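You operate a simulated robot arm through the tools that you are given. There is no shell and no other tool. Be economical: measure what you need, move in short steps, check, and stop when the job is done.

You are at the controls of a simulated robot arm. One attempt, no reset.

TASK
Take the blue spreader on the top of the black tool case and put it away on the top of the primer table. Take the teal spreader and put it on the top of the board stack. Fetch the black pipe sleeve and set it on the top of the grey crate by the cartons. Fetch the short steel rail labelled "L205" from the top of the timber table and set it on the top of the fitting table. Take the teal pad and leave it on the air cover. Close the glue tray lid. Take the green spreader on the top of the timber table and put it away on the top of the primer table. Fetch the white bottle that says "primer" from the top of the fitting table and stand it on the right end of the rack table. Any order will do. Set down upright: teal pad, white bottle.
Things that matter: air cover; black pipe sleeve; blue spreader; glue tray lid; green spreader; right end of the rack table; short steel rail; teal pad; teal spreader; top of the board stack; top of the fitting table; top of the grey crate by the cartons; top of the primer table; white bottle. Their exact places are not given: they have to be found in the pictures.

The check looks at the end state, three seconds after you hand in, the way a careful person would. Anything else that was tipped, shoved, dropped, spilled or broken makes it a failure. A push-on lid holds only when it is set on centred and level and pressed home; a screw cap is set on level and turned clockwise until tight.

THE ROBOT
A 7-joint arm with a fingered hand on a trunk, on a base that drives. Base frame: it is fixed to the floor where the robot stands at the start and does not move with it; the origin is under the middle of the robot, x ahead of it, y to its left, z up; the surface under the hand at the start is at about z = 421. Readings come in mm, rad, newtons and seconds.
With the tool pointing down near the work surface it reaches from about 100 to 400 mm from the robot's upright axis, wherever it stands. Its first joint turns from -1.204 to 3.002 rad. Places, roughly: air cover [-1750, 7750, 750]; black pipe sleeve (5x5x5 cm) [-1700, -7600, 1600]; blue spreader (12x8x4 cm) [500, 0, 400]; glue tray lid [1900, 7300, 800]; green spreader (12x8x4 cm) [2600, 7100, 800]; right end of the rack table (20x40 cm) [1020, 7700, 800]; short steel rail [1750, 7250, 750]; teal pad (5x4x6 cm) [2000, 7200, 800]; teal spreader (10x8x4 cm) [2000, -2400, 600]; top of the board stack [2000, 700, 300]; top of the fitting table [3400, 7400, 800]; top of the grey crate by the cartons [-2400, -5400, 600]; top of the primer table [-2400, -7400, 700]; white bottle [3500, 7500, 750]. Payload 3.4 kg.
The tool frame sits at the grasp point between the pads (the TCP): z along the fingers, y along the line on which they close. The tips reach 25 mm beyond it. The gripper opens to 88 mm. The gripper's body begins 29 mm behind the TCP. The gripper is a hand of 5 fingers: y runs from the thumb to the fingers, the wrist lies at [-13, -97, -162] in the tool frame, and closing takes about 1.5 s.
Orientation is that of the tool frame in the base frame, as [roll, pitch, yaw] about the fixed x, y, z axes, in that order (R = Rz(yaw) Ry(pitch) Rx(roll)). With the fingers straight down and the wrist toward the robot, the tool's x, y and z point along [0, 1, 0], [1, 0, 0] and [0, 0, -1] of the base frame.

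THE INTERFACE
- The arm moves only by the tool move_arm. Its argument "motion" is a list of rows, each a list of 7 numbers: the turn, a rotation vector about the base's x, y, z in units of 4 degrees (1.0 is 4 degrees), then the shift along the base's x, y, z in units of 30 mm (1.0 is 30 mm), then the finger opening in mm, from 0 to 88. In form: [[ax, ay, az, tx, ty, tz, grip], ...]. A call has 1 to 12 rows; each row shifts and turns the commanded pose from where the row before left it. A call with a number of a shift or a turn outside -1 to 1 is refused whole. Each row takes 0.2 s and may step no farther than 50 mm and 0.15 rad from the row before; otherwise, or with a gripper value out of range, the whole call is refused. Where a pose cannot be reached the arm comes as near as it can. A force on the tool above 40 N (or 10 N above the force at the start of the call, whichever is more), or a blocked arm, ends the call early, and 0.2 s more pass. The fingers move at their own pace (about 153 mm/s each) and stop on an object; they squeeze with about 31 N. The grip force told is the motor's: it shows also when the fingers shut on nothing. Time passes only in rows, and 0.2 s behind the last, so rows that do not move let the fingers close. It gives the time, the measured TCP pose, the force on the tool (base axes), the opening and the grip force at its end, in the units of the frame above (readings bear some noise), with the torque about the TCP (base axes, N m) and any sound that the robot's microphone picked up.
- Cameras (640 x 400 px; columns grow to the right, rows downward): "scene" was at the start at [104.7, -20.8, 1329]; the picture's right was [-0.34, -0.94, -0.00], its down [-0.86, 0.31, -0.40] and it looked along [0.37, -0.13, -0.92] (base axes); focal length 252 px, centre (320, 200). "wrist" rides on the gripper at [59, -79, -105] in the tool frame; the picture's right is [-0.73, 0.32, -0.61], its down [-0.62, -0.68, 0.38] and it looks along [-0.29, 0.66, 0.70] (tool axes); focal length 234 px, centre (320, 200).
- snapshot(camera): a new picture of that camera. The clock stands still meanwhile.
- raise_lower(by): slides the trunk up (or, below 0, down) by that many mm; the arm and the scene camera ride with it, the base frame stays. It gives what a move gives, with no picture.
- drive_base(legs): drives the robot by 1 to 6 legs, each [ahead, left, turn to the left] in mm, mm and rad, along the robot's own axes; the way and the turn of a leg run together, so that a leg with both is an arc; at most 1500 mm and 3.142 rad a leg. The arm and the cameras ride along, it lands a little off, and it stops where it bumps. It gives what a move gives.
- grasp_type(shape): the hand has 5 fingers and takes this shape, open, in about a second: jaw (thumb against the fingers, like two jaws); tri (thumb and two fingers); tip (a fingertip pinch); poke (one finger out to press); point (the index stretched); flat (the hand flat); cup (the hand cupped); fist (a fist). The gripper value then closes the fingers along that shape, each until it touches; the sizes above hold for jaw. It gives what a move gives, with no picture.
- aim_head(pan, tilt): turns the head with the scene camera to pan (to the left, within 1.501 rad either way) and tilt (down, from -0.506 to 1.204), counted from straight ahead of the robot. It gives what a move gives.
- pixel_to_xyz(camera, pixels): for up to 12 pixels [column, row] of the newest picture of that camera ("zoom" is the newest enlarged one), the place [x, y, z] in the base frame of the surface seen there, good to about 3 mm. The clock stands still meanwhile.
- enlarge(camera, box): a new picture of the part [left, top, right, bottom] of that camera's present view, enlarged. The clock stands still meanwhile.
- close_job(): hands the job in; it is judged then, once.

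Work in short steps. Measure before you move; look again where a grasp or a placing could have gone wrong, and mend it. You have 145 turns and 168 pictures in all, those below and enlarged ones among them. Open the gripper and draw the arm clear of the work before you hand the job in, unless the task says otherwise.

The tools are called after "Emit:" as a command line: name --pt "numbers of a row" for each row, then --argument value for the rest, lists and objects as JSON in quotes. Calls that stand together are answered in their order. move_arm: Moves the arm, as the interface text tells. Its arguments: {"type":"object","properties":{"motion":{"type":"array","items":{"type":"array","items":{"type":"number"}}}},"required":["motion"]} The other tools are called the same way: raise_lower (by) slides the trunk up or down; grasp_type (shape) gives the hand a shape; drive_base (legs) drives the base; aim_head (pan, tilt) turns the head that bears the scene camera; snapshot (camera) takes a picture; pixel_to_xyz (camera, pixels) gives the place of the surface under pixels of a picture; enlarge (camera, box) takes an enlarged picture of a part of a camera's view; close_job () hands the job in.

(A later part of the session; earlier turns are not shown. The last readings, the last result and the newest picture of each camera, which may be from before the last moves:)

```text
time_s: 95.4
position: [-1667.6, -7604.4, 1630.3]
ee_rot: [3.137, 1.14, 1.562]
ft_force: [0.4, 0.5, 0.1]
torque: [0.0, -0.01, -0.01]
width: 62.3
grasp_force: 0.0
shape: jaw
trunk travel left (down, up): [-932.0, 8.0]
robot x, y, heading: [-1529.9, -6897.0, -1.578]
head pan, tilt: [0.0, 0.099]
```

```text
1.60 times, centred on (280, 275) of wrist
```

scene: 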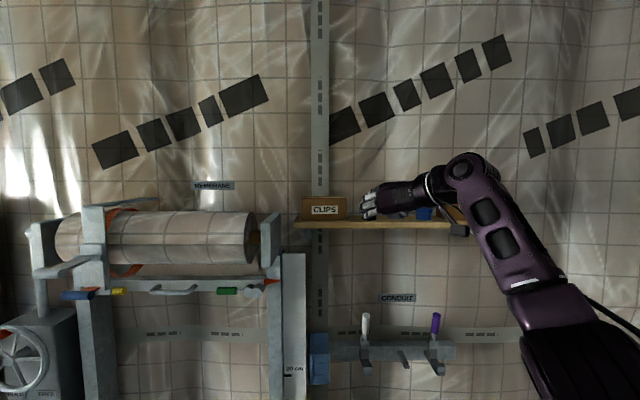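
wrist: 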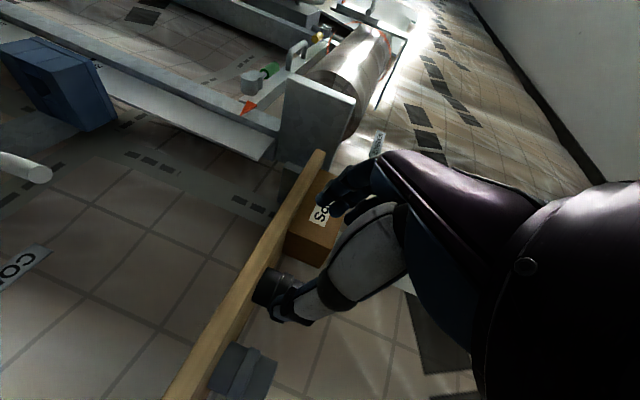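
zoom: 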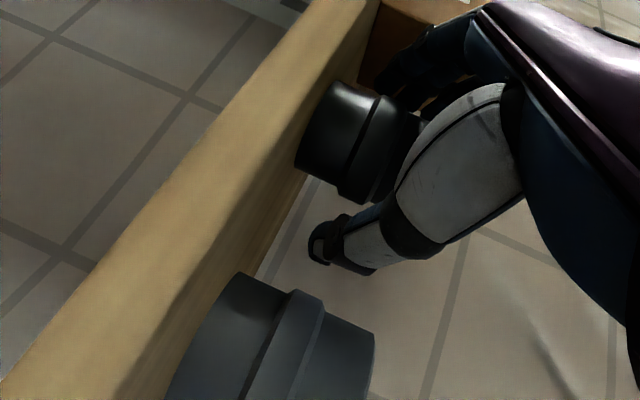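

A little deeper (10 mm), then close.

Emit:
drive_base --legs '[[12, 0, 0]]'

Emit:
move_arm --pt "0 0 0 0 0 0 0" --pt "0 0 0 0 0 0 0" --pt "0 0 0 0 0 0 0" --pt "0 0 0 0 0 0 0" --pt "0 0 0 0 0 0 0" --pt "0 0 0 0 0 0 0"

Emit:
enlarge --camera "wrist" --box '[180, 150, 380, 400]'

```text
time_s: 96.1
position: [-1666.8, -7616.0, 1631.8]
ee_rot: [-3.141, 1.138, 1.569]
ft_force: [1.1, 1.2, 0.5]
torque: [0.0, 0.01, -0.04]
width: 62.6
grasp_force: 0.1
shape: jaw
trunk travel left (down, up): [-932.0, 8.0]
robot x, y, heading: [-1526.5, -6909.8, -1.572]
head pan, tilt: [0.0, 0.099]
```

```text
time_s: 97.5
position: [-1667.2, -7621.5, 1629.0]
ee_rot: [3.136, 1.135, 1.562]
ft_force: [0.4, 1.2, -0.3]
torque: [0.01, 0.02, 0.02]
width: 17.8
grasp_force: 31.3
shape: jaw
trunk travel left (down, up): [-932.0, 8.0]
robot x, y, heading: [-1529.6, -6903.6, -1.577]
head pan, tilt: [0.0, 0.099]
```

```text
1.60 times, centred on (280, 275) of wrist
```

zoom: 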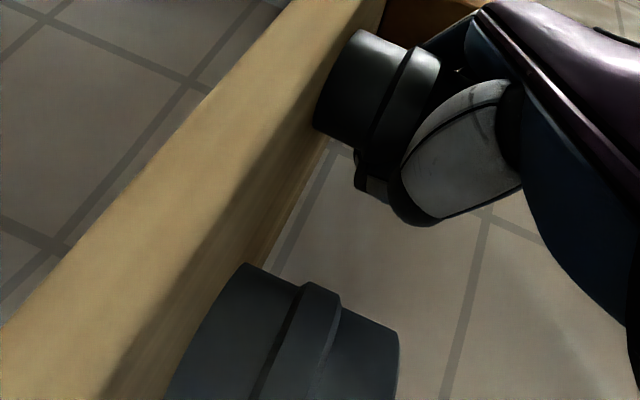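

The width reads 17.8 mm — less than the sleeve; it might be caught behind its middle. I lift slightly and look.

Emit:
move_arm --pt "0 0 0 0 0 0.4 0" --pt "0 0 0 0 0 0.4 0" --pt "0 0 0 0 0 0 0"

Emit:
enlarge --camera "wrist" --box '[180, 150, 380, 400]'

Emit:
enlarge --camera "scene" --box '[290, 140, 490, 270]'

```text
time_s: 98.3
position: [-1663.6, -7611.7, 1643.3]
ee_rot: [-3.141, 1.137, 1.567]
ft_force: [0.3, -0.2, 0.1]
torque: [0.02, -0.03, -0.03]
width: 17.7
grasp_force: 31.2
shape: jaw
out of reach, approached as far as the arm can: row 1, 2
trunk travel left (down, up): [-932.0, 8.0]
robot x, y, heading: [-1527.6, -6908.0, -1.574]
head pan, tilt: [0.0, 0.099]
```

```text
1.60 times, centred on (280, 275) of wrist
```

zoom: 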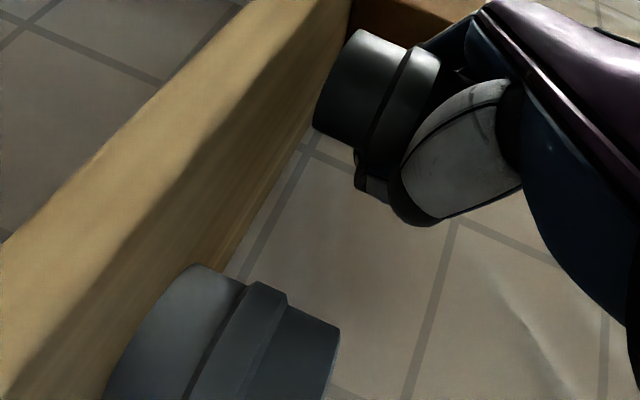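

```text
3.08 times, centred on (390, 205) of scene
```

zoom: 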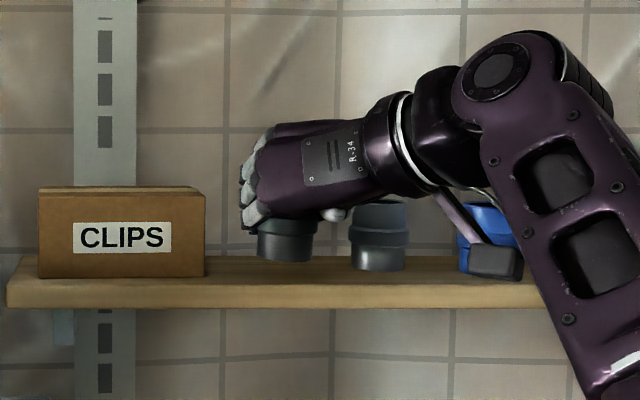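

The sleeve is held and lifted ~14 mm above the shelf, upright. I back the base straight off.

Emit:
move_arm --pt "0 0 0 0 0.2 0.5 0" --pt "0 0 0 0 0.3 0.5 0"

Emit:
drive_base --legs '[[-500, 0, 0]]'

Emit:
snapshot --camera "scene"

Emit:
enlarge --camera "wrist" --box '[180, 150, 380, 400]'

```text
time_s: 98.9
position: [-1662.7, -7594.6, 1674.3]
ee_rot: [-3.138, 1.137, 1.57]
ft_force: [0.1, -0.2, -0.4]
torque: [0.0, -0.03, 0.02]
width: 17.6
grasp_force: 30.8
shape: jaw
trunk travel left (down, up): [-932.0, 8.0]
robot x, y, heading: [-1528.5, -6904.2, -1.572]
head pan, tilt: [0.0, 0.099]
```

```text
time_s: 101.9
position: [-1661.8, -7096.8, 1672.8]
ee_rot: [3.141, 1.136, 1.562]
ft_force: [-0.1, 0.8, -0.3]
torque: [0.02, 0.01, 0.01]
width: 17.6
grasp_force: 31.1
shape: jaw
trunk travel left (down, up): [-932.0, 8.0]
robot x, y, heading: [-1519.9, -6405.2, -1.577]
head pan, tilt: [0.0, 0.099]
```

```text
134 pictures are left
```

scene: 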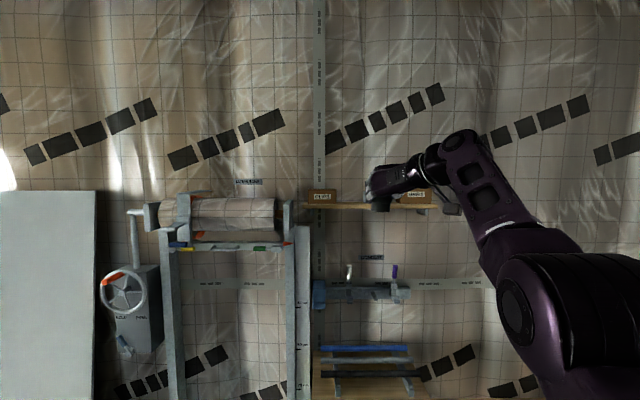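

```text
1.60 times, centred on (280, 275) of wrist
```

zoom: 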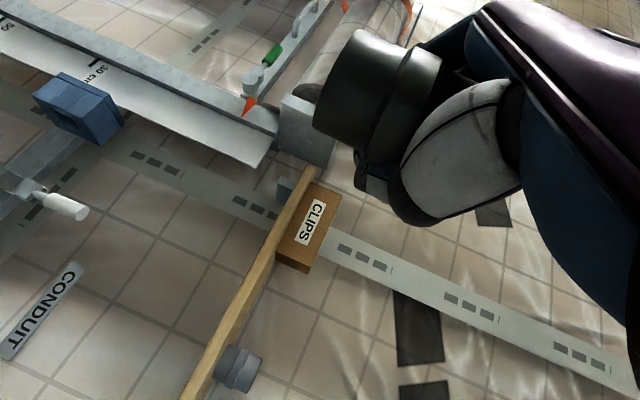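

Sleeve held well. I turn right to face −x and sidestep (+y) to come alongside the crate's east side, then look at the crate.

Emit:
drive_base --legs '[[0, 0, -1.565], [0, -920, 0]]'

Emit:
aim_head --pan 0 --tilt 0.75

Emit:
snapshot --camera "scene"

```text
time_s: 110.5
position: [-2222.3, -5358.7, 1673.7]
ee_rot: [3.139, 1.137, 0.005]
ft_force: [1.2, 0.5, 0.7]
torque: [0.0, -0.01, -0.02]
width: 17.8
grasp_force: 30.6
shape: jaw
trunk travel left (down, up): [-932.0, 8.0]
robot x, y, heading: [-1532.6, -5489.3, -3.133]
head pan, tilt: [0.0, 0.099]
```

```text
time_s: 111.5
position: [-2221.0, -5359.1, 1673.1]
ee_rot: [-3.139, 1.136, 0.009]
ft_force: [-0.2, -0.5, 0.3]
torque: [0.01, -0.01, 0.0]
width: 17.6
grasp_force: 30.7
shape: jaw
trunk travel left (down, up): [-932.0, 8.0]
robot x, y, heading: [-1534.0, -5485.0, -3.132]
head pan, tilt: [0.0, 0.75]
```

```text
132 pictures are left
```

scene: 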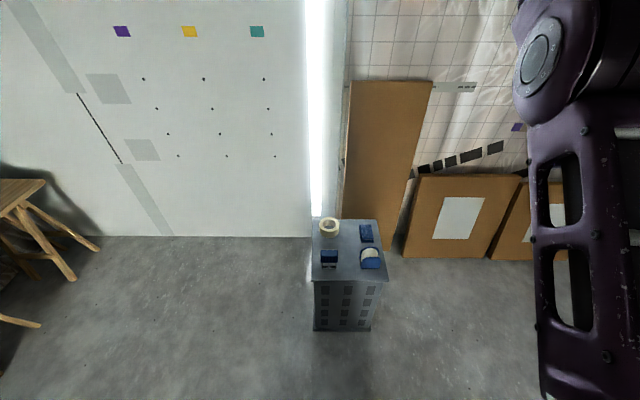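

Now a detailed view of the crate top.

Emit:
enlarge --camera "scene" --box '[300, 210, 400, 290]'

Emit:
pixel_to_xyz --camera "zoom" --pixels '[[90, 350], [545, 350], [120, 60], [470, 60], [310, 240], [340, 320], [180, 260], [250, 300], [390, 280], [510, 300], [450, 220], [300, 170]]'

Emit:
pixel_to_xyz --camera "scene" --pixels '[[550, 45], [560, 150], [570, 300], [590, 380], [620, 80]]'

```text
5.00 times, centred on (350, 250) of scene
```

zoom: 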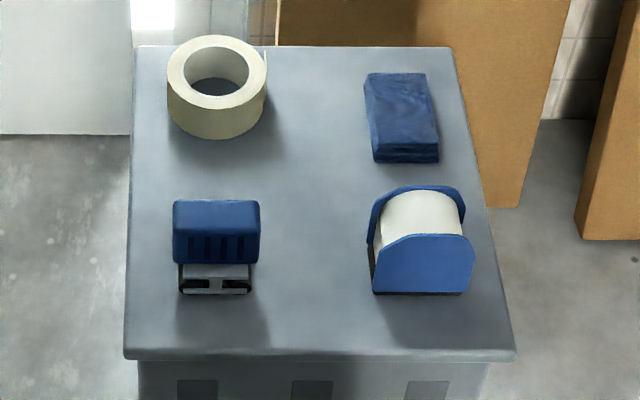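

```text
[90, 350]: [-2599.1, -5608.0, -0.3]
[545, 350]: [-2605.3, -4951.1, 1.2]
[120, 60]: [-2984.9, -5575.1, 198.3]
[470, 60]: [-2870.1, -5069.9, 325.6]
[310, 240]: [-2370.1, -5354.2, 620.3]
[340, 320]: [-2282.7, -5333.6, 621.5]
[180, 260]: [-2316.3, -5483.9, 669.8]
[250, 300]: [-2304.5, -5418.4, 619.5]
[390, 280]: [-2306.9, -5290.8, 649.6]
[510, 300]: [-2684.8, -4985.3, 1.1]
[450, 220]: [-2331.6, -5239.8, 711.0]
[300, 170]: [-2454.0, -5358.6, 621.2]
```

```text
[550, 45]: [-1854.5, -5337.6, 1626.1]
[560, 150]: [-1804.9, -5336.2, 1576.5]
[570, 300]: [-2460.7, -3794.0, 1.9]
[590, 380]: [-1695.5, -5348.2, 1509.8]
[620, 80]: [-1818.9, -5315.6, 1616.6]
```

The aisle y≈−5354 between punch (right edge −5418) and dispenser (left edge −5295) near the crate's front edge suits the sleeve: target (−2297,−5356). I drive ahead 73 and lower the trunk 800 (still above everything).

Emit:
drive_base --legs '[[73, 0, -0.008]]'

Emit:
raise_lower --by -400

Emit:
raise_lower --by -400

Emit:
snapshot --camera "scene"

Emit:
snapshot --camera "wrist"

```text
time_s: 112.5
position: [-2285.5, -5354.1, 1677.2]
ee_rot: [-3.14, 1.143, 0.0]
ft_force: [0.1, 0.1, 1.1]
torque: [0.02, -0.01, 0.01]
width: 17.8
grasp_force: 31.4
shape: jaw
trunk travel left (down, up): [-932.0, 8.0]
robot x, y, heading: [-1599.9, -5488.7, 3.137]
head pan, tilt: [0.0, 0.75]
```

```text
time_s: 116.4
position: [-2292.7, -5353.0, 1273.7]
ee_rot: [3.138, 1.138, -0.006]
ft_force: [0.2, -0.2, -0.6]
torque: [0.0, -0.01, 0.03]
width: 17.6
grasp_force: 30.7
shape: jaw
trunk travel left (down, up): [-532.0, 408.0]
robot x, y, heading: [-1603.8, -5488.5, 3.143]
head pan, tilt: [0.0, 0.75]
```

```text
time_s: 120.2
position: [-2292.3, -5352.8, 874.7]
ee_rot: [3.14, 1.137, -0.002]
ft_force: [-0.4, 0.4, 0.4]
torque: [0.02, -0.02, 0.0]
width: 17.5
grasp_force: 31.3
shape: jaw
trunk travel left (down, up): [-132.0, 808.0]
robot x, y, heading: [-1603.3, -5485.5, 3.14]
head pan, tilt: [0.0, 0.75]
```

```text
130 pictures are left
```

scene: 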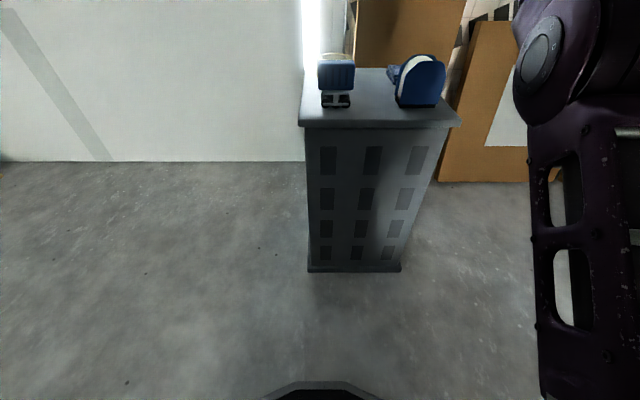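

```text
129 pictures are left
```

wrist: 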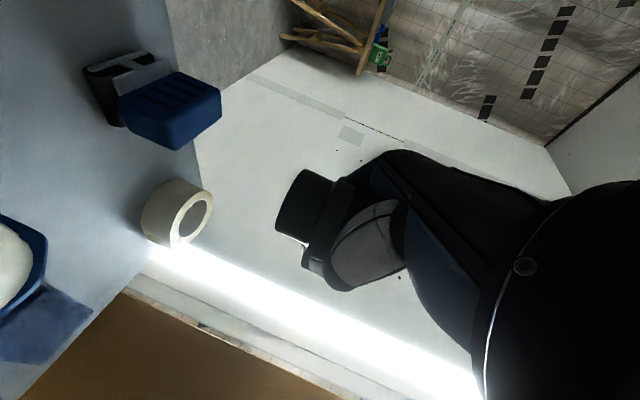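

I measure punch/dispenser from the wrist picture for clearance and lower the trunk 120.

Emit:
pixel_to_xyz --camera "wrist" --pixels '[[46, 250], [20, 225], [215, 100], [165, 145], [125, 120], [100, 200], [15, 180]]'

Emit:
raise_lower --by -120

Emit:
snapshot --camera "wrist"

```text
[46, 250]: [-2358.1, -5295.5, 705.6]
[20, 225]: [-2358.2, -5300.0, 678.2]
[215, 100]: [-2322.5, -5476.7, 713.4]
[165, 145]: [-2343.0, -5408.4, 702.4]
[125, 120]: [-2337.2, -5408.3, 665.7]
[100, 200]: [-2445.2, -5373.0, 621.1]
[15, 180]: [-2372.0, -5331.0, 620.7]
```

```text
time_s: 121.7
position: [-2292.8, -5353.2, 753.9]
ee_rot: [3.141, 1.138, -0.001]
ft_force: [-0.5, -0.6, -0.3]
torque: [-0.01, -0.01, -0.01]
width: 17.5
grasp_force: 31.0
shape: jaw
trunk travel left (down, up): [-12.0, 928.0]
robot x, y, heading: [-1604.3, -5484.7, 3.139]
head pan, tilt: [0.0, 0.75]
```

```text
128 pictures are left
```

wrist: 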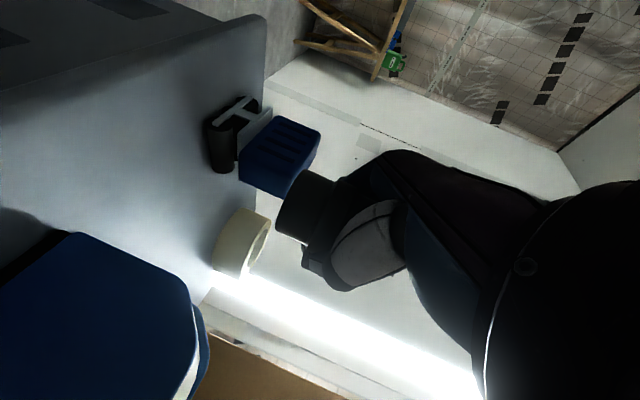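

Well centred in the aisle (faces at −5300 and −5408). I lower by the arm ~100 mm in steps.

Emit:
move_arm --pt "0 0 0 -0.1 0 -1 0" --pt "0 0 0 0 0 -1 0" --pt "0 0 0 0 0 -1 0" --pt "0 0 0 0 0 -0.2 0"

Emit:
snapshot --camera "wrist"

Emit:
aim_head --pan -0.1 --tilt 0.4

Emit:
enlarge --camera "scene" --box '[240, 100, 480, 250]'

```text
time_s: 122.7
position: [-2332.4, -5348.4, 676.1]
ee_rot: [-3.14, 1.138, 0.0]
ft_force: [-0.1, 0.4, -0.6]
torque: [-0.01, 0.01, 0.01]
width: 17.9
grasp_force: 30.9
shape: jaw
out of reach, approached as far as the arm can: row 1, 2, 3
trunk travel left (down, up): [-12.0, 928.0]
robot x, y, heading: [-1607.8, -5484.7, 3.142]
head pan, tilt: [0.0, 0.75]
```

```text
127 pictures are left
```

wrist: 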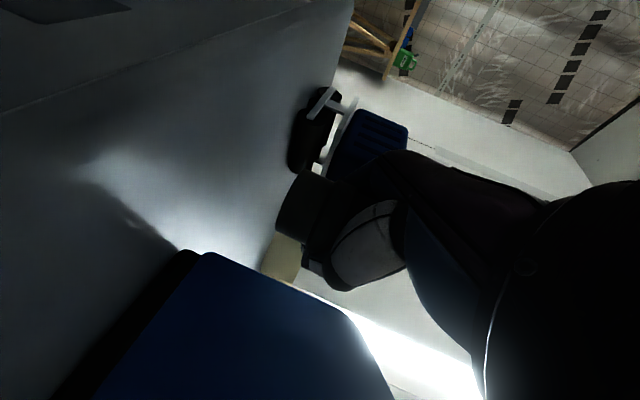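

```text
time_s: 123.5
position: [-2332.1, -5346.6, 676.8]
ee_rot: [-3.14, 1.137, 0.002]
ft_force: [0.5, 0.4, 0.1]
torque: [-0.01, -0.02, -0.02]
width: 17.7
grasp_force: 30.9
shape: jaw
trunk travel left (down, up): [-12.0, 928.0]
robot x, y, heading: [-1601.4, -5481.6, 3.138]
head pan, tilt: [-0.099, 0.4]
```

```text
2.67 times, centred on (360, 175) of scene
```

zoom: 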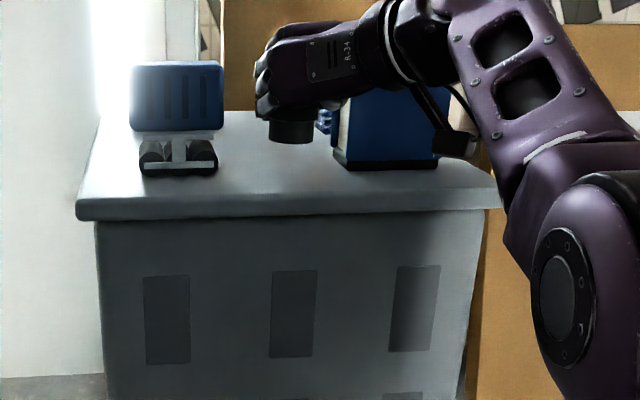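

The arm drifted forward at its joint limit (x −2332). I go back up, retract the hand toward the robot by ~210 mm and instead drive the base closer, where lower heights are reachable.

Emit:
raise_lower --by 150

Emit:
move_arm --pt "0 0 0 1 -0.1 0.5 0" --pt "0 0 0 1 -0.1 0.5 0" --pt "0 0 0 1 0 0 0" --pt "0 0 0 1 0 0 0" --pt "0 0 0 1 0 0 0" --pt "0 0 0 1 0 0 0" --pt "0 0 0 1 0 0 0" --pt "0 0 0 1 0 0 0"

Emit:
move_arm --pt "0 0 0 0 0 -1 0" --pt "0 0 0 0 0 -1 0" --pt "0 0 0 0 0 -1 0" --pt "0 0 0 0 0 -1 0"

```text
time_s: 125.3
position: [-2332.0, -5347.9, 826.8]
ee_rot: [-3.141, 1.136, 0.0]
ft_force: [-0.4, 0.6, -0.8]
torque: [0.04, -0.03, -0.01]
width: 18.0
grasp_force: 30.8
shape: jaw
trunk travel left (down, up): [-162.0, 778.0]
robot x, y, heading: [-1604.7, -5488.0, 3.141]
head pan, tilt: [-0.099, 0.4]
```

```text
time_s: 127.1
position: [-2243.4, -5325.6, 958.4]
ee_rot: [-3.136, 1.133, 0.008]
ft_force: [-0.6, -0.3, -0.3]
torque: [0.0, -0.03, 0.0]
width: 17.7
grasp_force: 30.7
shape: jaw
out of reach, approached as far as the arm can: row 1, 2, 3, 4, 5, 6, 7, 8
trunk travel left (down, up): [-162.0, 778.0]
robot x, y, heading: [-1603.7, -5488.3, 3.14]
head pan, tilt: [-0.099, 0.4]
```

```text
time_s: 128.1
position: [-2299.9, -5314.2, 877.3]
ee_rot: [3.141, 1.136, 0.0]
ft_force: [0.2, -1.0, 0.0]
torque: [-0.01, -0.01, 0.01]
width: 17.5
grasp_force: 30.6
shape: jaw
out of reach, approached as far as the arm can: row 1, 2, 3, 4
trunk travel left (down, up): [-162.0, 778.0]
robot x, y, heading: [-1606.3, -5487.5, 3.141]
head pan, tilt: [-0.099, 0.4]
```

The commanded pose ran off past the joint limit. I bring it back to a pose known reachable (same distance, higher), then retract level as I came.

Emit:
move_arm --pt "0 0 0 -0.9 0 1 0" --pt "0 0 0 -0.9 0 1 0" --pt "0 0 0 -0.9 0 1 0" --pt "0 0 0 -0.9 0 1 0" --pt "0 0 0 -0.9 0 1 0" --pt "0 0 0 -0.9 0 0.6 0" --pt "0 0 0 -0.9 0 0 0" --pt "0 0 0 0 0 0 0"

Emit:
move_arm --pt "0 0 0 1 0 0 0" --pt "0 0 0 1 0 0 0" --pt "0 0 0 1 0 0 0"

```text
time_s: 129.9
position: [-2306.0, -5347.1, 881.7]
ee_rot: [3.14, 1.138, -0.002]
ft_force: [0.2, -0.7, -0.6]
torque: [-0.02, 0.02, -0.01]
width: 17.5
grasp_force: 31.4
shape: jaw
out of reach, approached as far as the arm can: row 1, 2, 3, 4, 5, 6, 7
trunk travel left (down, up): [-162.0, 778.0]
robot x, y, heading: [-1604.4, -5489.7, 3.138]
head pan, tilt: [-0.099, 0.4]
```

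```text
time_s: 130.7
position: [-2215.9, -5347.1, 880.0]
ee_rot: [3.139, 1.135, -0.004]
ft_force: [0.5, -0.4, -0.2]
torque: [-0.01, 0.02, -0.03]
width: 17.7
grasp_force: 30.7
shape: jaw
trunk travel left (down, up): [-162.0, 778.0]
robot x, y, heading: [-1605.3, -5485.7, 3.14]
head pan, tilt: [-0.099, 0.4]
```

Back in a good branch. I retract further 150 mm and then test lowering.

Emit:
move_arm --pt "0 0 0 1 0 0 0" --pt "0 0 0 1 0 0 0" --pt "0 0 0 1 0 0 0" --pt "0 0 0 1 0 0 0" --pt "0 0 0 1 0 0 0" --pt "0 0 0 0 0 -0.5 0" --pt "0 0 0 0 0 -0.5 0" --pt "0 0 0 0 0 -0.5 0" --pt "0 0 0 0 0 -0.5 0"

```text
time_s: 132.7
position: [-2065.9, -5347.0, 819.4]
ee_rot: [3.139, 1.135, -0.002]
ft_force: [-1.1, 0.3, 0.1]
torque: [-0.01, -0.01, 0.02]
width: 17.5
grasp_force: 31.1
shape: jaw
trunk travel left (down, up): [-162.0, 778.0]
robot x, y, heading: [-1605.0, -5485.0, 3.141]
head pan, tilt: [-0.099, 0.4]
```

Works. I lower the arm another 75 mm here, then trunk −60 so that z≈685, then drive ahead into the aisle front.

Emit:
move_arm --pt "0 0 0 0 -0.1 -0.5 0" --pt "0 0 0 0 -0.1 -0.5 0" --pt "0 0 0 0 0 -0.5 0" --pt "0 0 0 0 0 -0.5 0" --pt "0 0 0 0 0 -0.5 0"

Emit:
raise_lower --by -60

```text
time_s: 133.9
position: [-2064.6, -5351.5, 745.2]
ee_rot: [3.141, 1.137, -0.001]
ft_force: [0.5, -0.5, 0.4]
torque: [-0.01, 0.0, 0.01]
width: 17.3
grasp_force: 31.5
shape: jaw
trunk travel left (down, up): [-162.0, 778.0]
robot x, y, heading: [-1605.2, -5486.4, 3.136]
head pan, tilt: [-0.099, 0.4]
```

```text
time_s: 134.9
position: [-2065.2, -5352.8, 684.3]
ee_rot: [3.137, 1.139, -0.003]
ft_force: [0.5, -0.5, 0.4]
torque: [0.0, 0.03, -0.03]
width: 17.6
grasp_force: 31.0
shape: jaw
trunk travel left (down, up): [-102.0, 838.0]
robot x, y, heading: [-1606.9, -5490.3, 3.141]
head pan, tilt: [-0.099, 0.4]
```

Now drive ahead 230 to x≈−2296.

Emit:
drive_base --legs '[[230, 0, 0]]'

Emit:
snapshot --camera "wrist"

Emit:
snapshot --camera "scene"

```text
time_s: 136.6
position: [-2296.7, -5352.8, 685.9]
ee_rot: [3.14, 1.136, -0.003]
ft_force: [-0.7, 0.0, 0.1]
torque: [0.03, 0.0, 0.01]
width: 17.6
grasp_force: 30.6
shape: jaw
trunk travel left (down, up): [-102.0, 838.0]
robot x, y, heading: [-1837.1, -5483.5, 3.139]
head pan, tilt: [-0.099, 0.4]
```

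```text
125 pictures are left
```

wrist: 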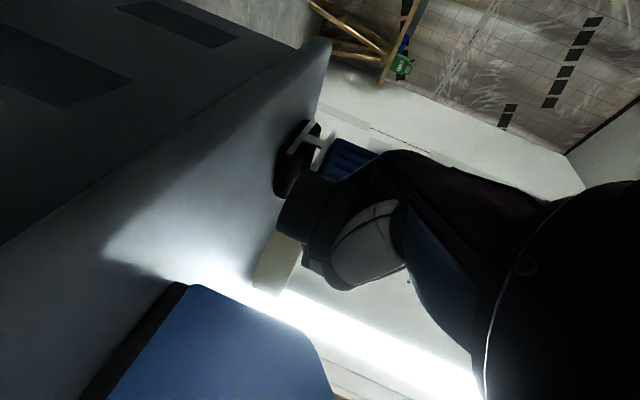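

```text
124 pictures are left
```

scene: 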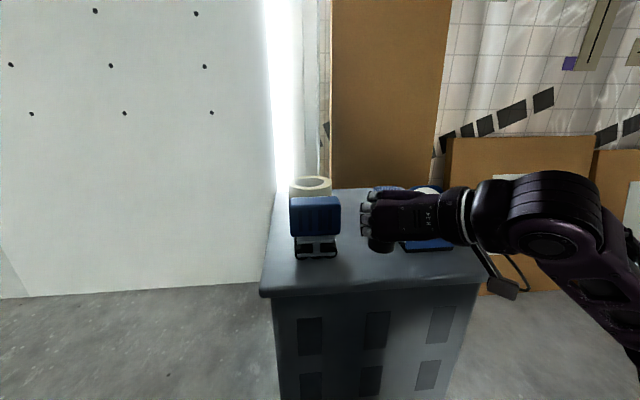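

Position good. I lower the trunk 30 then creep with the arm to contact.

Emit:
raise_lower --by -28

Emit:
move_arm --pt "0 0 0 0 -0.05 -0.1 0" --pt "0 0 0 0 0 -0.1 0" --pt "0 0 0 0 0 0 0"

Emit:
enlarge --camera "scene" --box '[260, 160, 460, 290]'

```text
time_s: 137.3
position: [-2296.0, -5353.7, 657.0]
ee_rot: [3.142, 1.136, 0.001]
ft_force: [0.6, 0.1, -0.1]
torque: [0.01, -0.02, 0.02]
width: 17.6
grasp_force: 31.3
shape: jaw
trunk travel left (down, up): [-74.0, 866.0]
robot x, y, heading: [-1833.5, -5485.1, 3.144]
head pan, tilt: [-0.099, 0.4]
```

```text
time_s: 138.2
position: [-2295.9, -5355.0, 651.3]
ee_rot: [3.14, 1.135, -0.003]
ft_force: [-0.5, -0.3, 0.0]
torque: [0.01, 0.0, 0.0]
width: 17.7
grasp_force: 31.2
shape: jaw
trunk travel left (down, up): [-74.0, 866.0]
robot x, y, heading: [-1832.2, -5483.3, 3.142]
head pan, tilt: [-0.099, 0.4]
```

```text
3.08 times, centred on (360, 225) of scene
```

zoom: 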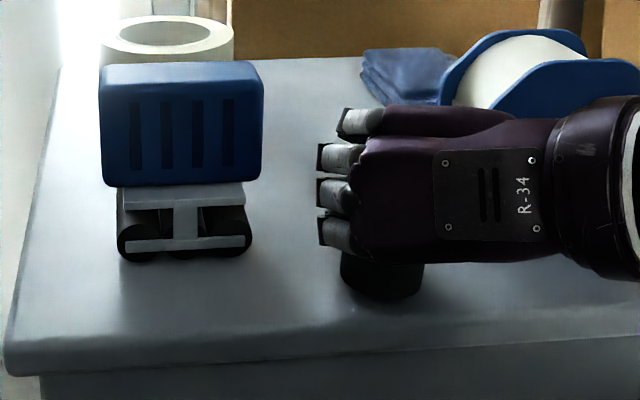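

Creep down a few more mm until contact.

Emit:
move_arm --pt "0 0 0 0 0 -0.07 0" --pt "0 0 0 0 0 0 0"

Emit:
move_arm --pt "0 0 0 0 0 -0.06 0" --pt "0 0 0 0 0 0 0"

Emit:
enlarge --camera "scene" --box '[340, 200, 440, 290]'

```text
time_s: 138.8
position: [-2296.8, -5354.1, 648.6]
ee_rot: [3.142, 1.137, 0.0]
ft_force: [0.6, -0.3, 0.3]
torque: [-0.04, 0.0, -0.02]
width: 17.7
grasp_force: 30.5
shape: jaw
trunk travel left (down, up): [-74.0, 866.0]
robot x, y, heading: [-1834.1, -5489.4, 3.139]
head pan, tilt: [-0.099, 0.4]
```

```text
time_s: 139.3
position: [-2296.8, -5353.9, 648.5]
ee_rot: [-3.14, 1.137, 0.0]
ft_force: [-0.1, -0.5, 2.0]
torque: [0.04, 0.0, 0.04]
width: 17.7
grasp_force: 31.1
shape: jaw
trunk travel left (down, up): [-74.0, 866.0]
robot x, y, heading: [-1834.2, -5488.4, 3.14]
head pan, tilt: [-0.099, 0.4]
```

```text
4.44 times, centred on (390, 245) of scene
```

zoom: 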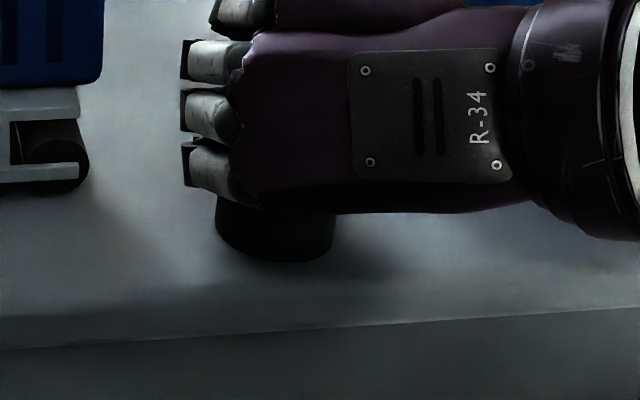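

Contact felt. I open to 62 and back straight off.

Emit:
move_arm --pt "0 0 0 0 0 0 40" --pt "0 0 0 0 0 0 62" --pt "0 0 0 0 0 0 62" --pt "0 0 0 0 0 0 62"

Emit:
drive_base --legs '[[-120, 0, 0]]'

Emit:
snapshot --camera "scene"

```text
time_s: 140.3
position: [-2296.4, -5354.2, 647.1]
ee_rot: [-3.14, 1.136, 0.001]
ft_force: [-0.9, 0.2, 0.2]
torque: [-0.03, -0.02, -0.01]
width: 61.8
grasp_force: 0.1
shape: jaw
trunk travel left (down, up): [-74.0, 866.0]
robot x, y, heading: [-1833.5, -5485.6, 3.137]
head pan, tilt: [-0.099, 0.4]
```

```text
time_s: 141.6
position: [-2177.9, -5355.2, 648.6]
ee_rot: [3.141, 1.137, 0.001]
ft_force: [0.4, 0.0, 0.0]
torque: [-0.03, 0.02, -0.01]
width: 61.5
grasp_force: 0.1
shape: jaw
trunk travel left (down, up): [-74.0, 866.0]
robot x, y, heading: [-1718.7, -5485.4, 3.141]
head pan, tilt: [-0.099, 0.4]
```

```text
121 pictures are left
```

scene: 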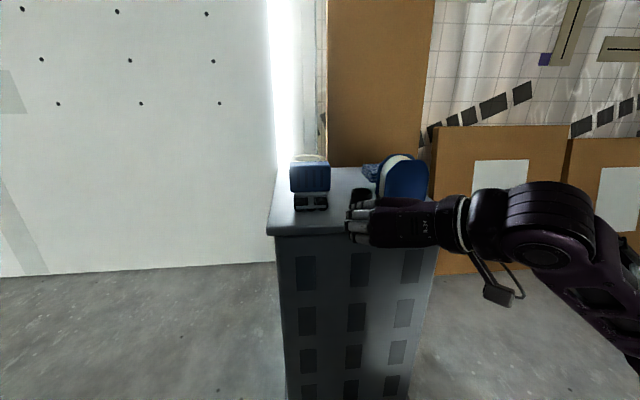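

Sleeve stands on the crate. I back off more, raise the trunk, and return the hand to the tool-down posture.

Emit:
drive_base --legs '[[-450, 0, 0]]'

Emit:
enlarge --camera "scene" --box '[240, 120, 440, 250]'

Emit:
raise_lower --by 400

Emit:
move_arm --pt "0 0 0 0 0 -0.9 80" --pt "0 0 0 0 0 -0.9 80" --pt "0 0 0 0 0 -0.9 80" --pt "0 0 0 0 0 -0.9 80" --pt "-0.63 -0.63 -0.99 0 0 -0.9 80" --pt "-0.63 -0.63 -0.99 0 0 -0.9 80" --pt "-0.63 -0.63 -0.99 0 0 -0.9 80" --pt "-0.63 -0.63 -0.99 0 0 -0.9 80" --pt "-0.63 -0.63 -0.99 0 0 -0.9 80" --pt "-0.63 -0.63 -0.99 0 0 -0.9 80" --pt "-0.63 -0.63 -0.99 0 0 -0.9 80" --pt "-0.63 -0.63 -0.99 0 0 -0.9 80"

Emit:
move_arm --pt "-0.63 -0.63 -0.99 0 0 -0.3 80" --pt "-0.63 -0.63 -0.99 0 0 -0.3 80" --pt "-0.63 -0.63 -0.99 0 0 -0.3 80" --pt "-0.63 -0.63 -0.99 0 0 -0.3 80" --pt "-0.63 -0.63 -0.99 0 0 -0.3 80" --pt "-0.63 -0.63 -0.99 0 0 -0.3 80" --pt "-0.63 -0.63 -0.99 0 0 -0.3 80" --pt "-0.63 -0.63 -0.99 0 0 -0.3 80" --pt "-0.63 -0.63 -0.99 0 0 -0.3 80" --pt "-0.63 -0.63 -0.99 0 0 -0.3 80" --pt "-0.63 -0.63 -0.99 0 0 -0.3 80" --pt "-0.63 -0.63 -0.99 0 0 -0.3 80"

```text
time_s: 144.3
position: [-1726.8, -5355.2, 648.2]
ee_rot: [3.14, 1.136, 0.001]
ft_force: [0.3, 0.4, 0.3]
torque: [0.0, -0.03, 0.02]
width: 61.5
grasp_force: 0.0
shape: jaw
trunk travel left (down, up): [-74.0, 866.0]
robot x, y, heading: [-1261.4, -5485.5, -3.141]
head pan, tilt: [-0.099, 0.4]
```

```text
3.08 times, centred on (340, 185) of scene
```

zoom: 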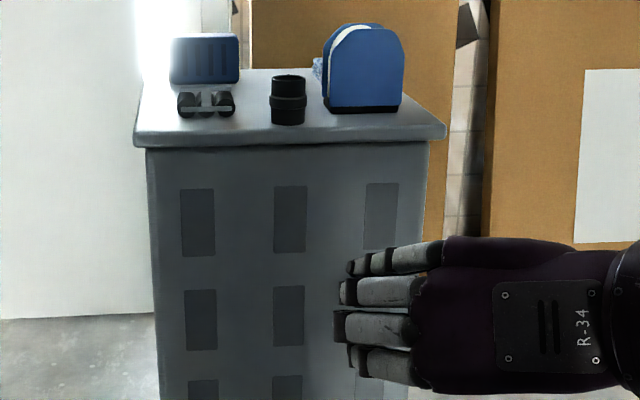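

```text
time_s: 148.1
position: [-1727.0, -5353.9, 1046.7]
ee_rot: [-3.141, 1.135, 0.003]
ft_force: [-0.7, -0.5, 0.6]
torque: [-0.01, 0.0, 0.0]
width: 61.9
grasp_force: 0.1
shape: jaw
trunk travel left (down, up): [-474.0, 466.0]
robot x, y, heading: [-1263.3, -5484.8, -3.138]
head pan, tilt: [-0.099, 0.4]
```

```text
time_s: 150.7
position: [-1725.6, -5354.0, 723.3]
ee_rot: [2.843, 0.675, -0.807]
ft_force: [-0.6, -0.4, -0.1]
torque: [0.0, -0.01, -0.03]
width: 80.1
grasp_force: 0.0
shape: jaw
trunk travel left (down, up): [-474.0, 466.0]
robot x, y, heading: [-1259.9, -5489.0, -3.139]
head pan, tilt: [-0.099, 0.4]
```

```text
time_s: 153.3
position: [-1726.5, -5355.9, 615.0]
ee_rot: [3.138, 0.003, -1.57]
ft_force: [-0.4, 0.3, 0.7]
torque: [-0.01, 0.0, 0.01]
width: 79.9
grasp_force: 0.1
shape: jaw
trunk travel left (down, up): [-474.0, 466.0]
robot x, y, heading: [-1263.6, -5488.6, -3.144]
head pan, tilt: [-0.099, 0.4]
```

Sleeve is upright in place and the tool is straight down again. I now turn to face +y and survey toward the teal spreader (+x, y −2400).

Emit:
drive_base --legs '[[0, 0, -1.571]]'

Emit:
raise_lower --by 350

Emit:
aim_head --pan -0.7 --tilt 0.4

Emit:
snapshot --camera "scene"

```text
time_s: 157.6
position: [-1132.7, -5023.3, 614.3]
ee_rot: [3.138, 0.005, -3.14]
ft_force: [-0.2, -0.2, -0.6]
torque: [-0.02, 0.01, 0.0]
width: 80.0
grasp_force: 0.1
shape: jaw
trunk travel left (down, up): [-474.0, 466.0]
robot x, y, heading: [-1264.1, -5486.9, 1.573]
head pan, tilt: [-0.099, 0.4]
```

```text
time_s: 161.0
position: [-1131.9, -5022.2, 965.3]
ee_rot: [3.139, 0.006, -3.141]
ft_force: [-0.6, -0.8, -0.2]
torque: [-0.02, 0.01, -0.01]
width: 80.0
grasp_force: 0.1
shape: jaw
trunk travel left (down, up): [-824.0, 116.0]
robot x, y, heading: [-1263.1, -5484.0, 1.571]
head pan, tilt: [-0.099, 0.4]
```

```text
time_s: 162.0
position: [-1132.4, -5022.8, 965.3]
ee_rot: [3.137, 0.007, -3.14]
ft_force: [-0.3, 0.7, 0.4]
torque: [0.0, -0.01, 0.0]
width: 80.0
grasp_force: 0.0
shape: jaw
trunk travel left (down, up): [-824.0, 116.0]
robot x, y, heading: [-1262.7, -5485.9, 1.573]
head pan, tilt: [-0.7, 0.4]
```

```text
119 pictures are left
```

scene: 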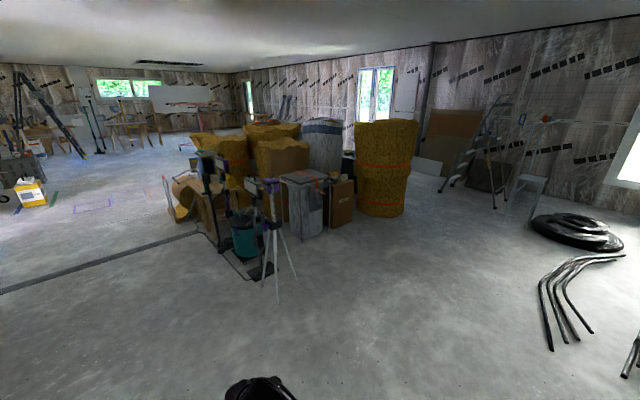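

I measure the layout of the middle cluster, the ladder area and pipes.

Emit:
pixel_to_xyz --camera "scene" --pixels '[[275, 300], [320, 235], [345, 195], [380, 215], [405, 210], [440, 190], [470, 190], [530, 200], [545, 220], [545, 345], [555, 245], [430, 165]]'

Emit:
enlarge --camera "scene" --box '[180, 90, 560, 240]'

```text
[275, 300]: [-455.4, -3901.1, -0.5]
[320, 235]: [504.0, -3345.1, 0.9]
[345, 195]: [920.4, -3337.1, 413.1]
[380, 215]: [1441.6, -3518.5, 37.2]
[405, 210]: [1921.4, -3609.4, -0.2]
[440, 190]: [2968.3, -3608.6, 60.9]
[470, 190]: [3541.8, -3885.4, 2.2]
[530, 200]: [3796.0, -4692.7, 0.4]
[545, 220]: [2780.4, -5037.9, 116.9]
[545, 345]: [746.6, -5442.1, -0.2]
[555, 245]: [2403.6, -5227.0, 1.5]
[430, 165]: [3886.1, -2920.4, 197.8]
```

```text
1.68 times, centred on (370, 165) of scene
```

zoom: 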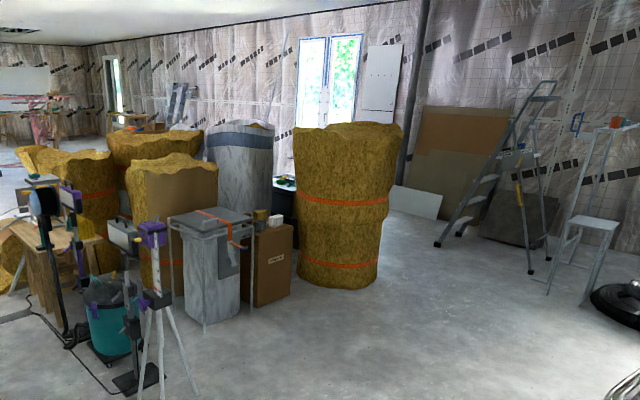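

The way east along y≈−4450 is free. I drive there, heading +x, to x≈2300.

Emit:
drive_base --legs '[[950, 0, 0], [0, 0, -1.573], [1500, 0, 0], [1500, 0, 0], [500, 0, 0]]'

Emit:
aim_head --pan 0.9 --tilt 0.4

Emit:
snapshot --camera "scene"

```text
time_s: 187.4
position: [2693.1, -4778.1, 965.4]
ee_rot: [3.139, 0.004, 1.538]
ft_force: [-0.5, 0.0, 0.2]
torque: [0.01, 0.02, -0.01]
width: 79.8
grasp_force: 0.1
shape: jaw
trunk travel left (down, up): [-824.0, 116.0]
robot x, y, heading: [2231.3, -4631.0, -0.038]
head pan, tilt: [-0.7, 0.4]
```

```text
time_s: 189.1
position: [2692.5, -4778.5, 964.7]
ee_rot: [3.139, 0.003, 1.54]
ft_force: [0.1, 0.7, -0.3]
torque: [0.0, -0.03, 0.02]
width: 79.7
grasp_force: 0.1
shape: jaw
trunk travel left (down, up): [-824.0, 116.0]
robot x, y, heading: [2235.4, -4629.3, -0.039]
head pan, tilt: [0.901, 0.4]
```

```text
117 pictures are left
```

scene: 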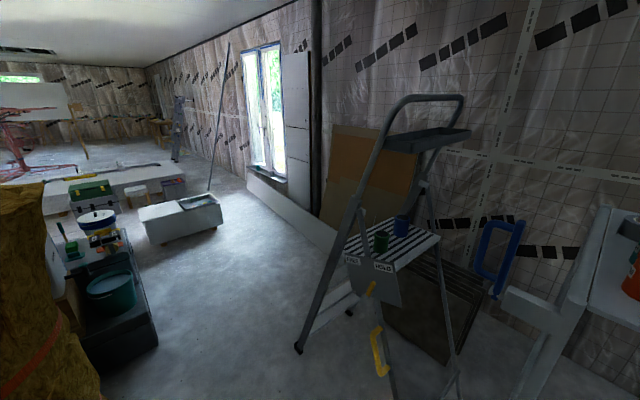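

Items are on boxes at left (70,235). I look further left with enlargement.

Emit:
aim_head --pan 1.4 --tilt 0.4

Emit:
snapshot --camera "scene"

Emit:
enlarge --camera "scene" --box '[180, 120, 400, 300]'

```text
time_s: 190.0
position: [2692.9, -4778.8, 965.5]
ee_rot: [3.139, 0.006, 1.54]
ft_force: [1.0, 1.0, -0.7]
torque: [0.04, -0.03, 0.02]
width: 80.0
grasp_force: 0.0
shape: jaw
trunk travel left (down, up): [-824.0, 116.0]
robot x, y, heading: [2232.4, -4634.3, -0.033]
head pan, tilt: [1.4, 0.4]
```

```text
116 pictures are left
```

scene: 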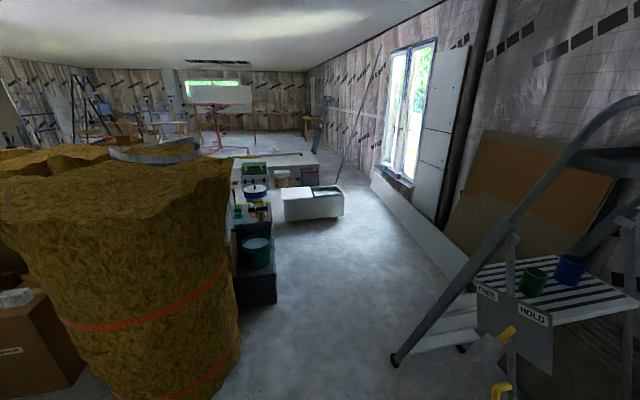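

```text
2.22 times, centred on (290, 210) of scene
```

zoom: 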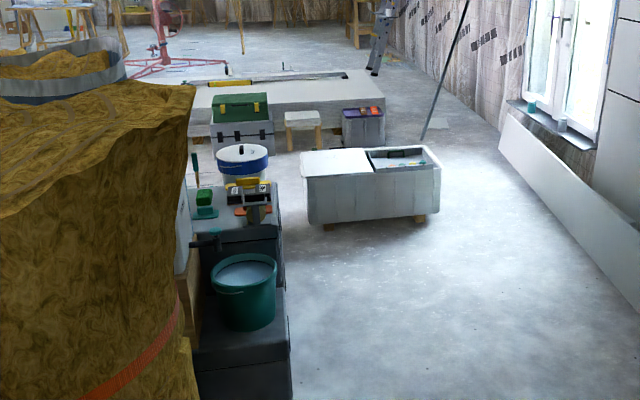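

Emit:
pixel_to_xyz --camera "zoom" --pixels '[[205, 213], [204, 197], [270, 215], [240, 190], [290, 400], [245, 330], [310, 200], [440, 170], [300, 105], [210, 160], [420, 215], [560, 150]]'

```text
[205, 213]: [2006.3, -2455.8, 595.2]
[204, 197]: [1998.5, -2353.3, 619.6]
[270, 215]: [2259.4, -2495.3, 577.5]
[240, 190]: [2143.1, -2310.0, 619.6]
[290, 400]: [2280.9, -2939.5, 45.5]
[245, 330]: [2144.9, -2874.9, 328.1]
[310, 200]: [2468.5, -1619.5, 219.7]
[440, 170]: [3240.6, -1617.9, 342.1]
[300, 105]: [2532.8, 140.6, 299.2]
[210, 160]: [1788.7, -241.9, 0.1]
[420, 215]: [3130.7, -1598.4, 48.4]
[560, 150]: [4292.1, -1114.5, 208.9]
```

The teal spreader is near (2005,−2420) on a box (top ≈590, east edge x≈2290). I turn to face +y and head up the corridor between roll and ladder.

Emit:
raise_lower --by 100

Emit:
drive_base --legs '[[0, 0, 1.605], [0, -270, 0], [1000, 0, 0]]'

Emit:
aim_head --pan 0.1 --tilt 0.6

Emit:
snapshot --camera "scene"

```text
time_s: 191.4
position: [2692.9, -4779.1, 1066.0]
ee_rot: [3.139, 0.005, 1.539]
ft_force: [0.1, -0.1, -0.7]
torque: [0.01, -0.01, -0.03]
width: 79.8
grasp_force: 0.1
shape: jaw
trunk travel left (down, up): [-924.0, 16.0]
robot x, y, heading: [2233.7, -4631.6, -0.035]
head pan, tilt: [1.4, 0.4]
```

```text
time_s: 196.6
position: [2499.1, -4170.0, 1064.5]
ee_rot: [3.136, 0.001, 3.132]
ft_force: [0.7, 0.8, 0.1]
torque: [0.02, 0.06, -0.01]
width: 79.8
grasp_force: 0.0
shape: jaw
trunk travel left (down, up): [-924.0, 16.0]
robot x, y, heading: [2359.0, -4632.0, 1.563]
head pan, tilt: [1.4, 0.4]
stopped in leg 2: the robot was blocked; the commanded pose is now the measured one
```

```text
time_s: 198.1
position: [2495.1, -4169.4, 1065.9]
ee_rot: [3.136, 0.005, 3.133]
ft_force: [0.1, 0.9, 0.2]
torque: [0.01, 0.03, 0.03]
width: 79.9
grasp_force: 0.0
shape: jaw
trunk travel left (down, up): [-924.0, 16.0]
robot x, y, heading: [2357.7, -4631.7, 1.559]
head pan, tilt: [0.099, 0.6]
```

```text
114 pictures are left
```

scene: 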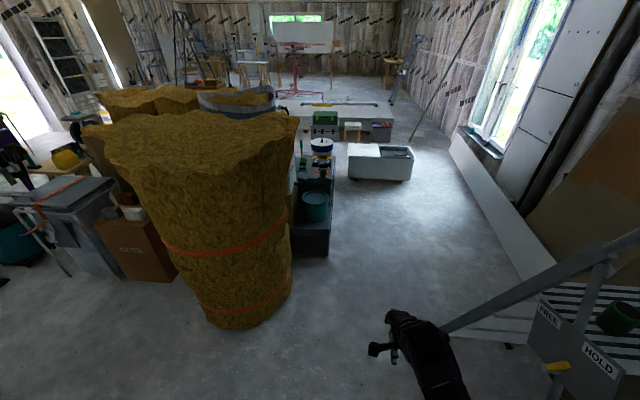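

Something blocked the sidestep at right. I look right/down to see what it was and whether anything moved.

Emit:
aim_head --pan -1.2 --tilt 0.8

Emit:
snapshot --camera "scene"

```text
time_s: 199.5
position: [2494.1, -4169.5, 1066.2]
ee_rot: [3.137, 0.004, 3.132]
ft_force: [0.4, -1.0, -0.4]
torque: [0.0, 0.02, 0.02]
width: 79.9
grasp_force: 0.0
shape: jaw
trunk travel left (down, up): [-924.0, 16.0]
robot x, y, heading: [2356.5, -4629.8, 1.56]
head pan, tilt: [-1.201, 0.799]
```

```text
113 pictures are left
```

scene: 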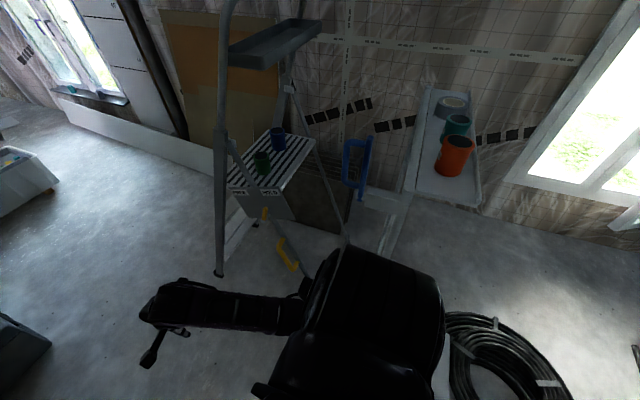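

Emit:
pixel_to_xyz --camera "scene" --pixels '[[219, 272], [222, 150], [232, 20], [345, 240], [285, 255], [450, 345], [460, 380], [290, 210], [225, 240], [390, 245]]'

```text
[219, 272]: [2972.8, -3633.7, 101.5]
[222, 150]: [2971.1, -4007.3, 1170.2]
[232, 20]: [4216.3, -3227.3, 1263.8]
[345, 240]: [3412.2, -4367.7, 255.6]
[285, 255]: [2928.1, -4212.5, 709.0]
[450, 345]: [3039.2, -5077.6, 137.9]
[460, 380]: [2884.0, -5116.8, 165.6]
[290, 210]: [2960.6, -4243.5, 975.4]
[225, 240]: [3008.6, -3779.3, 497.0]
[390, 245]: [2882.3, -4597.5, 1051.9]
```

Probably the base's rear corner met the coil (2780,−5040). I go straight ahead 650 first, then continue with a small right shift.

Emit:
drive_base --legs '[[600, 0, 0.01], [300, -80, 0]]'

Emit:
snapshot --camera "scene"

```text
time_s: 204.6
position: [2575.5, -3267.7, 1066.1]
ee_rot: [3.136, 0.006, 3.141]
ft_force: [-0.1, 0.4, -0.5]
torque: [0.0, 0.02, 0.0]
width: 79.9
grasp_force: 0.1
shape: jaw
trunk travel left (down, up): [-924.0, 16.0]
robot x, y, heading: [2442.3, -3730.0, 1.57]
head pan, tilt: [-1.201, 0.799]
```

```text
112 pictures are left
```

scene: 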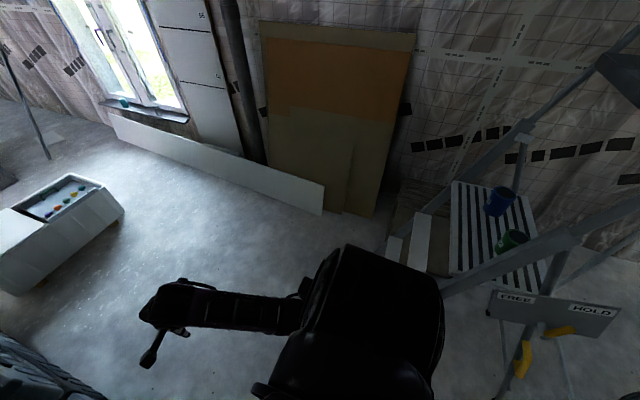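

Ladder and its cups are intact. I continue north to y≈−2430 at x≈2700, then look left.

Emit:
drive_base --legs '[[300, -250, 0], [980, 0, 0]]'

Emit:
aim_head --pan 1.4 --tilt 0.8

Emit:
snapshot --camera "scene"

```text
time_s: 211.8
position: [2819.0, -1988.2, 1065.7]
ee_rot: [3.135, 0.005, -3.131]
ft_force: [-0.3, 0.5, -0.6]
torque: [-0.03, 0.01, 0.0]
width: 80.1
grasp_force: 0.1
shape: jaw
trunk travel left (down, up): [-924.0, 16.0]
robot x, y, heading: [2690.6, -2453.7, 1.576]
head pan, tilt: [-1.201, 0.799]
```

```text
time_s: 214.1
position: [2818.9, -1987.0, 1065.0]
ee_rot: [3.137, 0.006, -3.132]
ft_force: [-0.7, -1.2, 0.9]
torque: [-0.01, -0.01, -0.02]
width: 79.9
grasp_force: 0.1
shape: jaw
trunk travel left (down, up): [-924.0, 16.0]
robot x, y, heading: [2692.3, -2449.4, 1.576]
head pan, tilt: [1.4, 0.799]
```

```text
111 pictures are left
```

scene: 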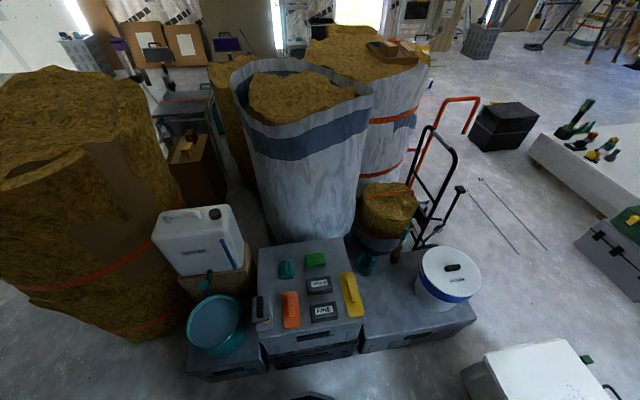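

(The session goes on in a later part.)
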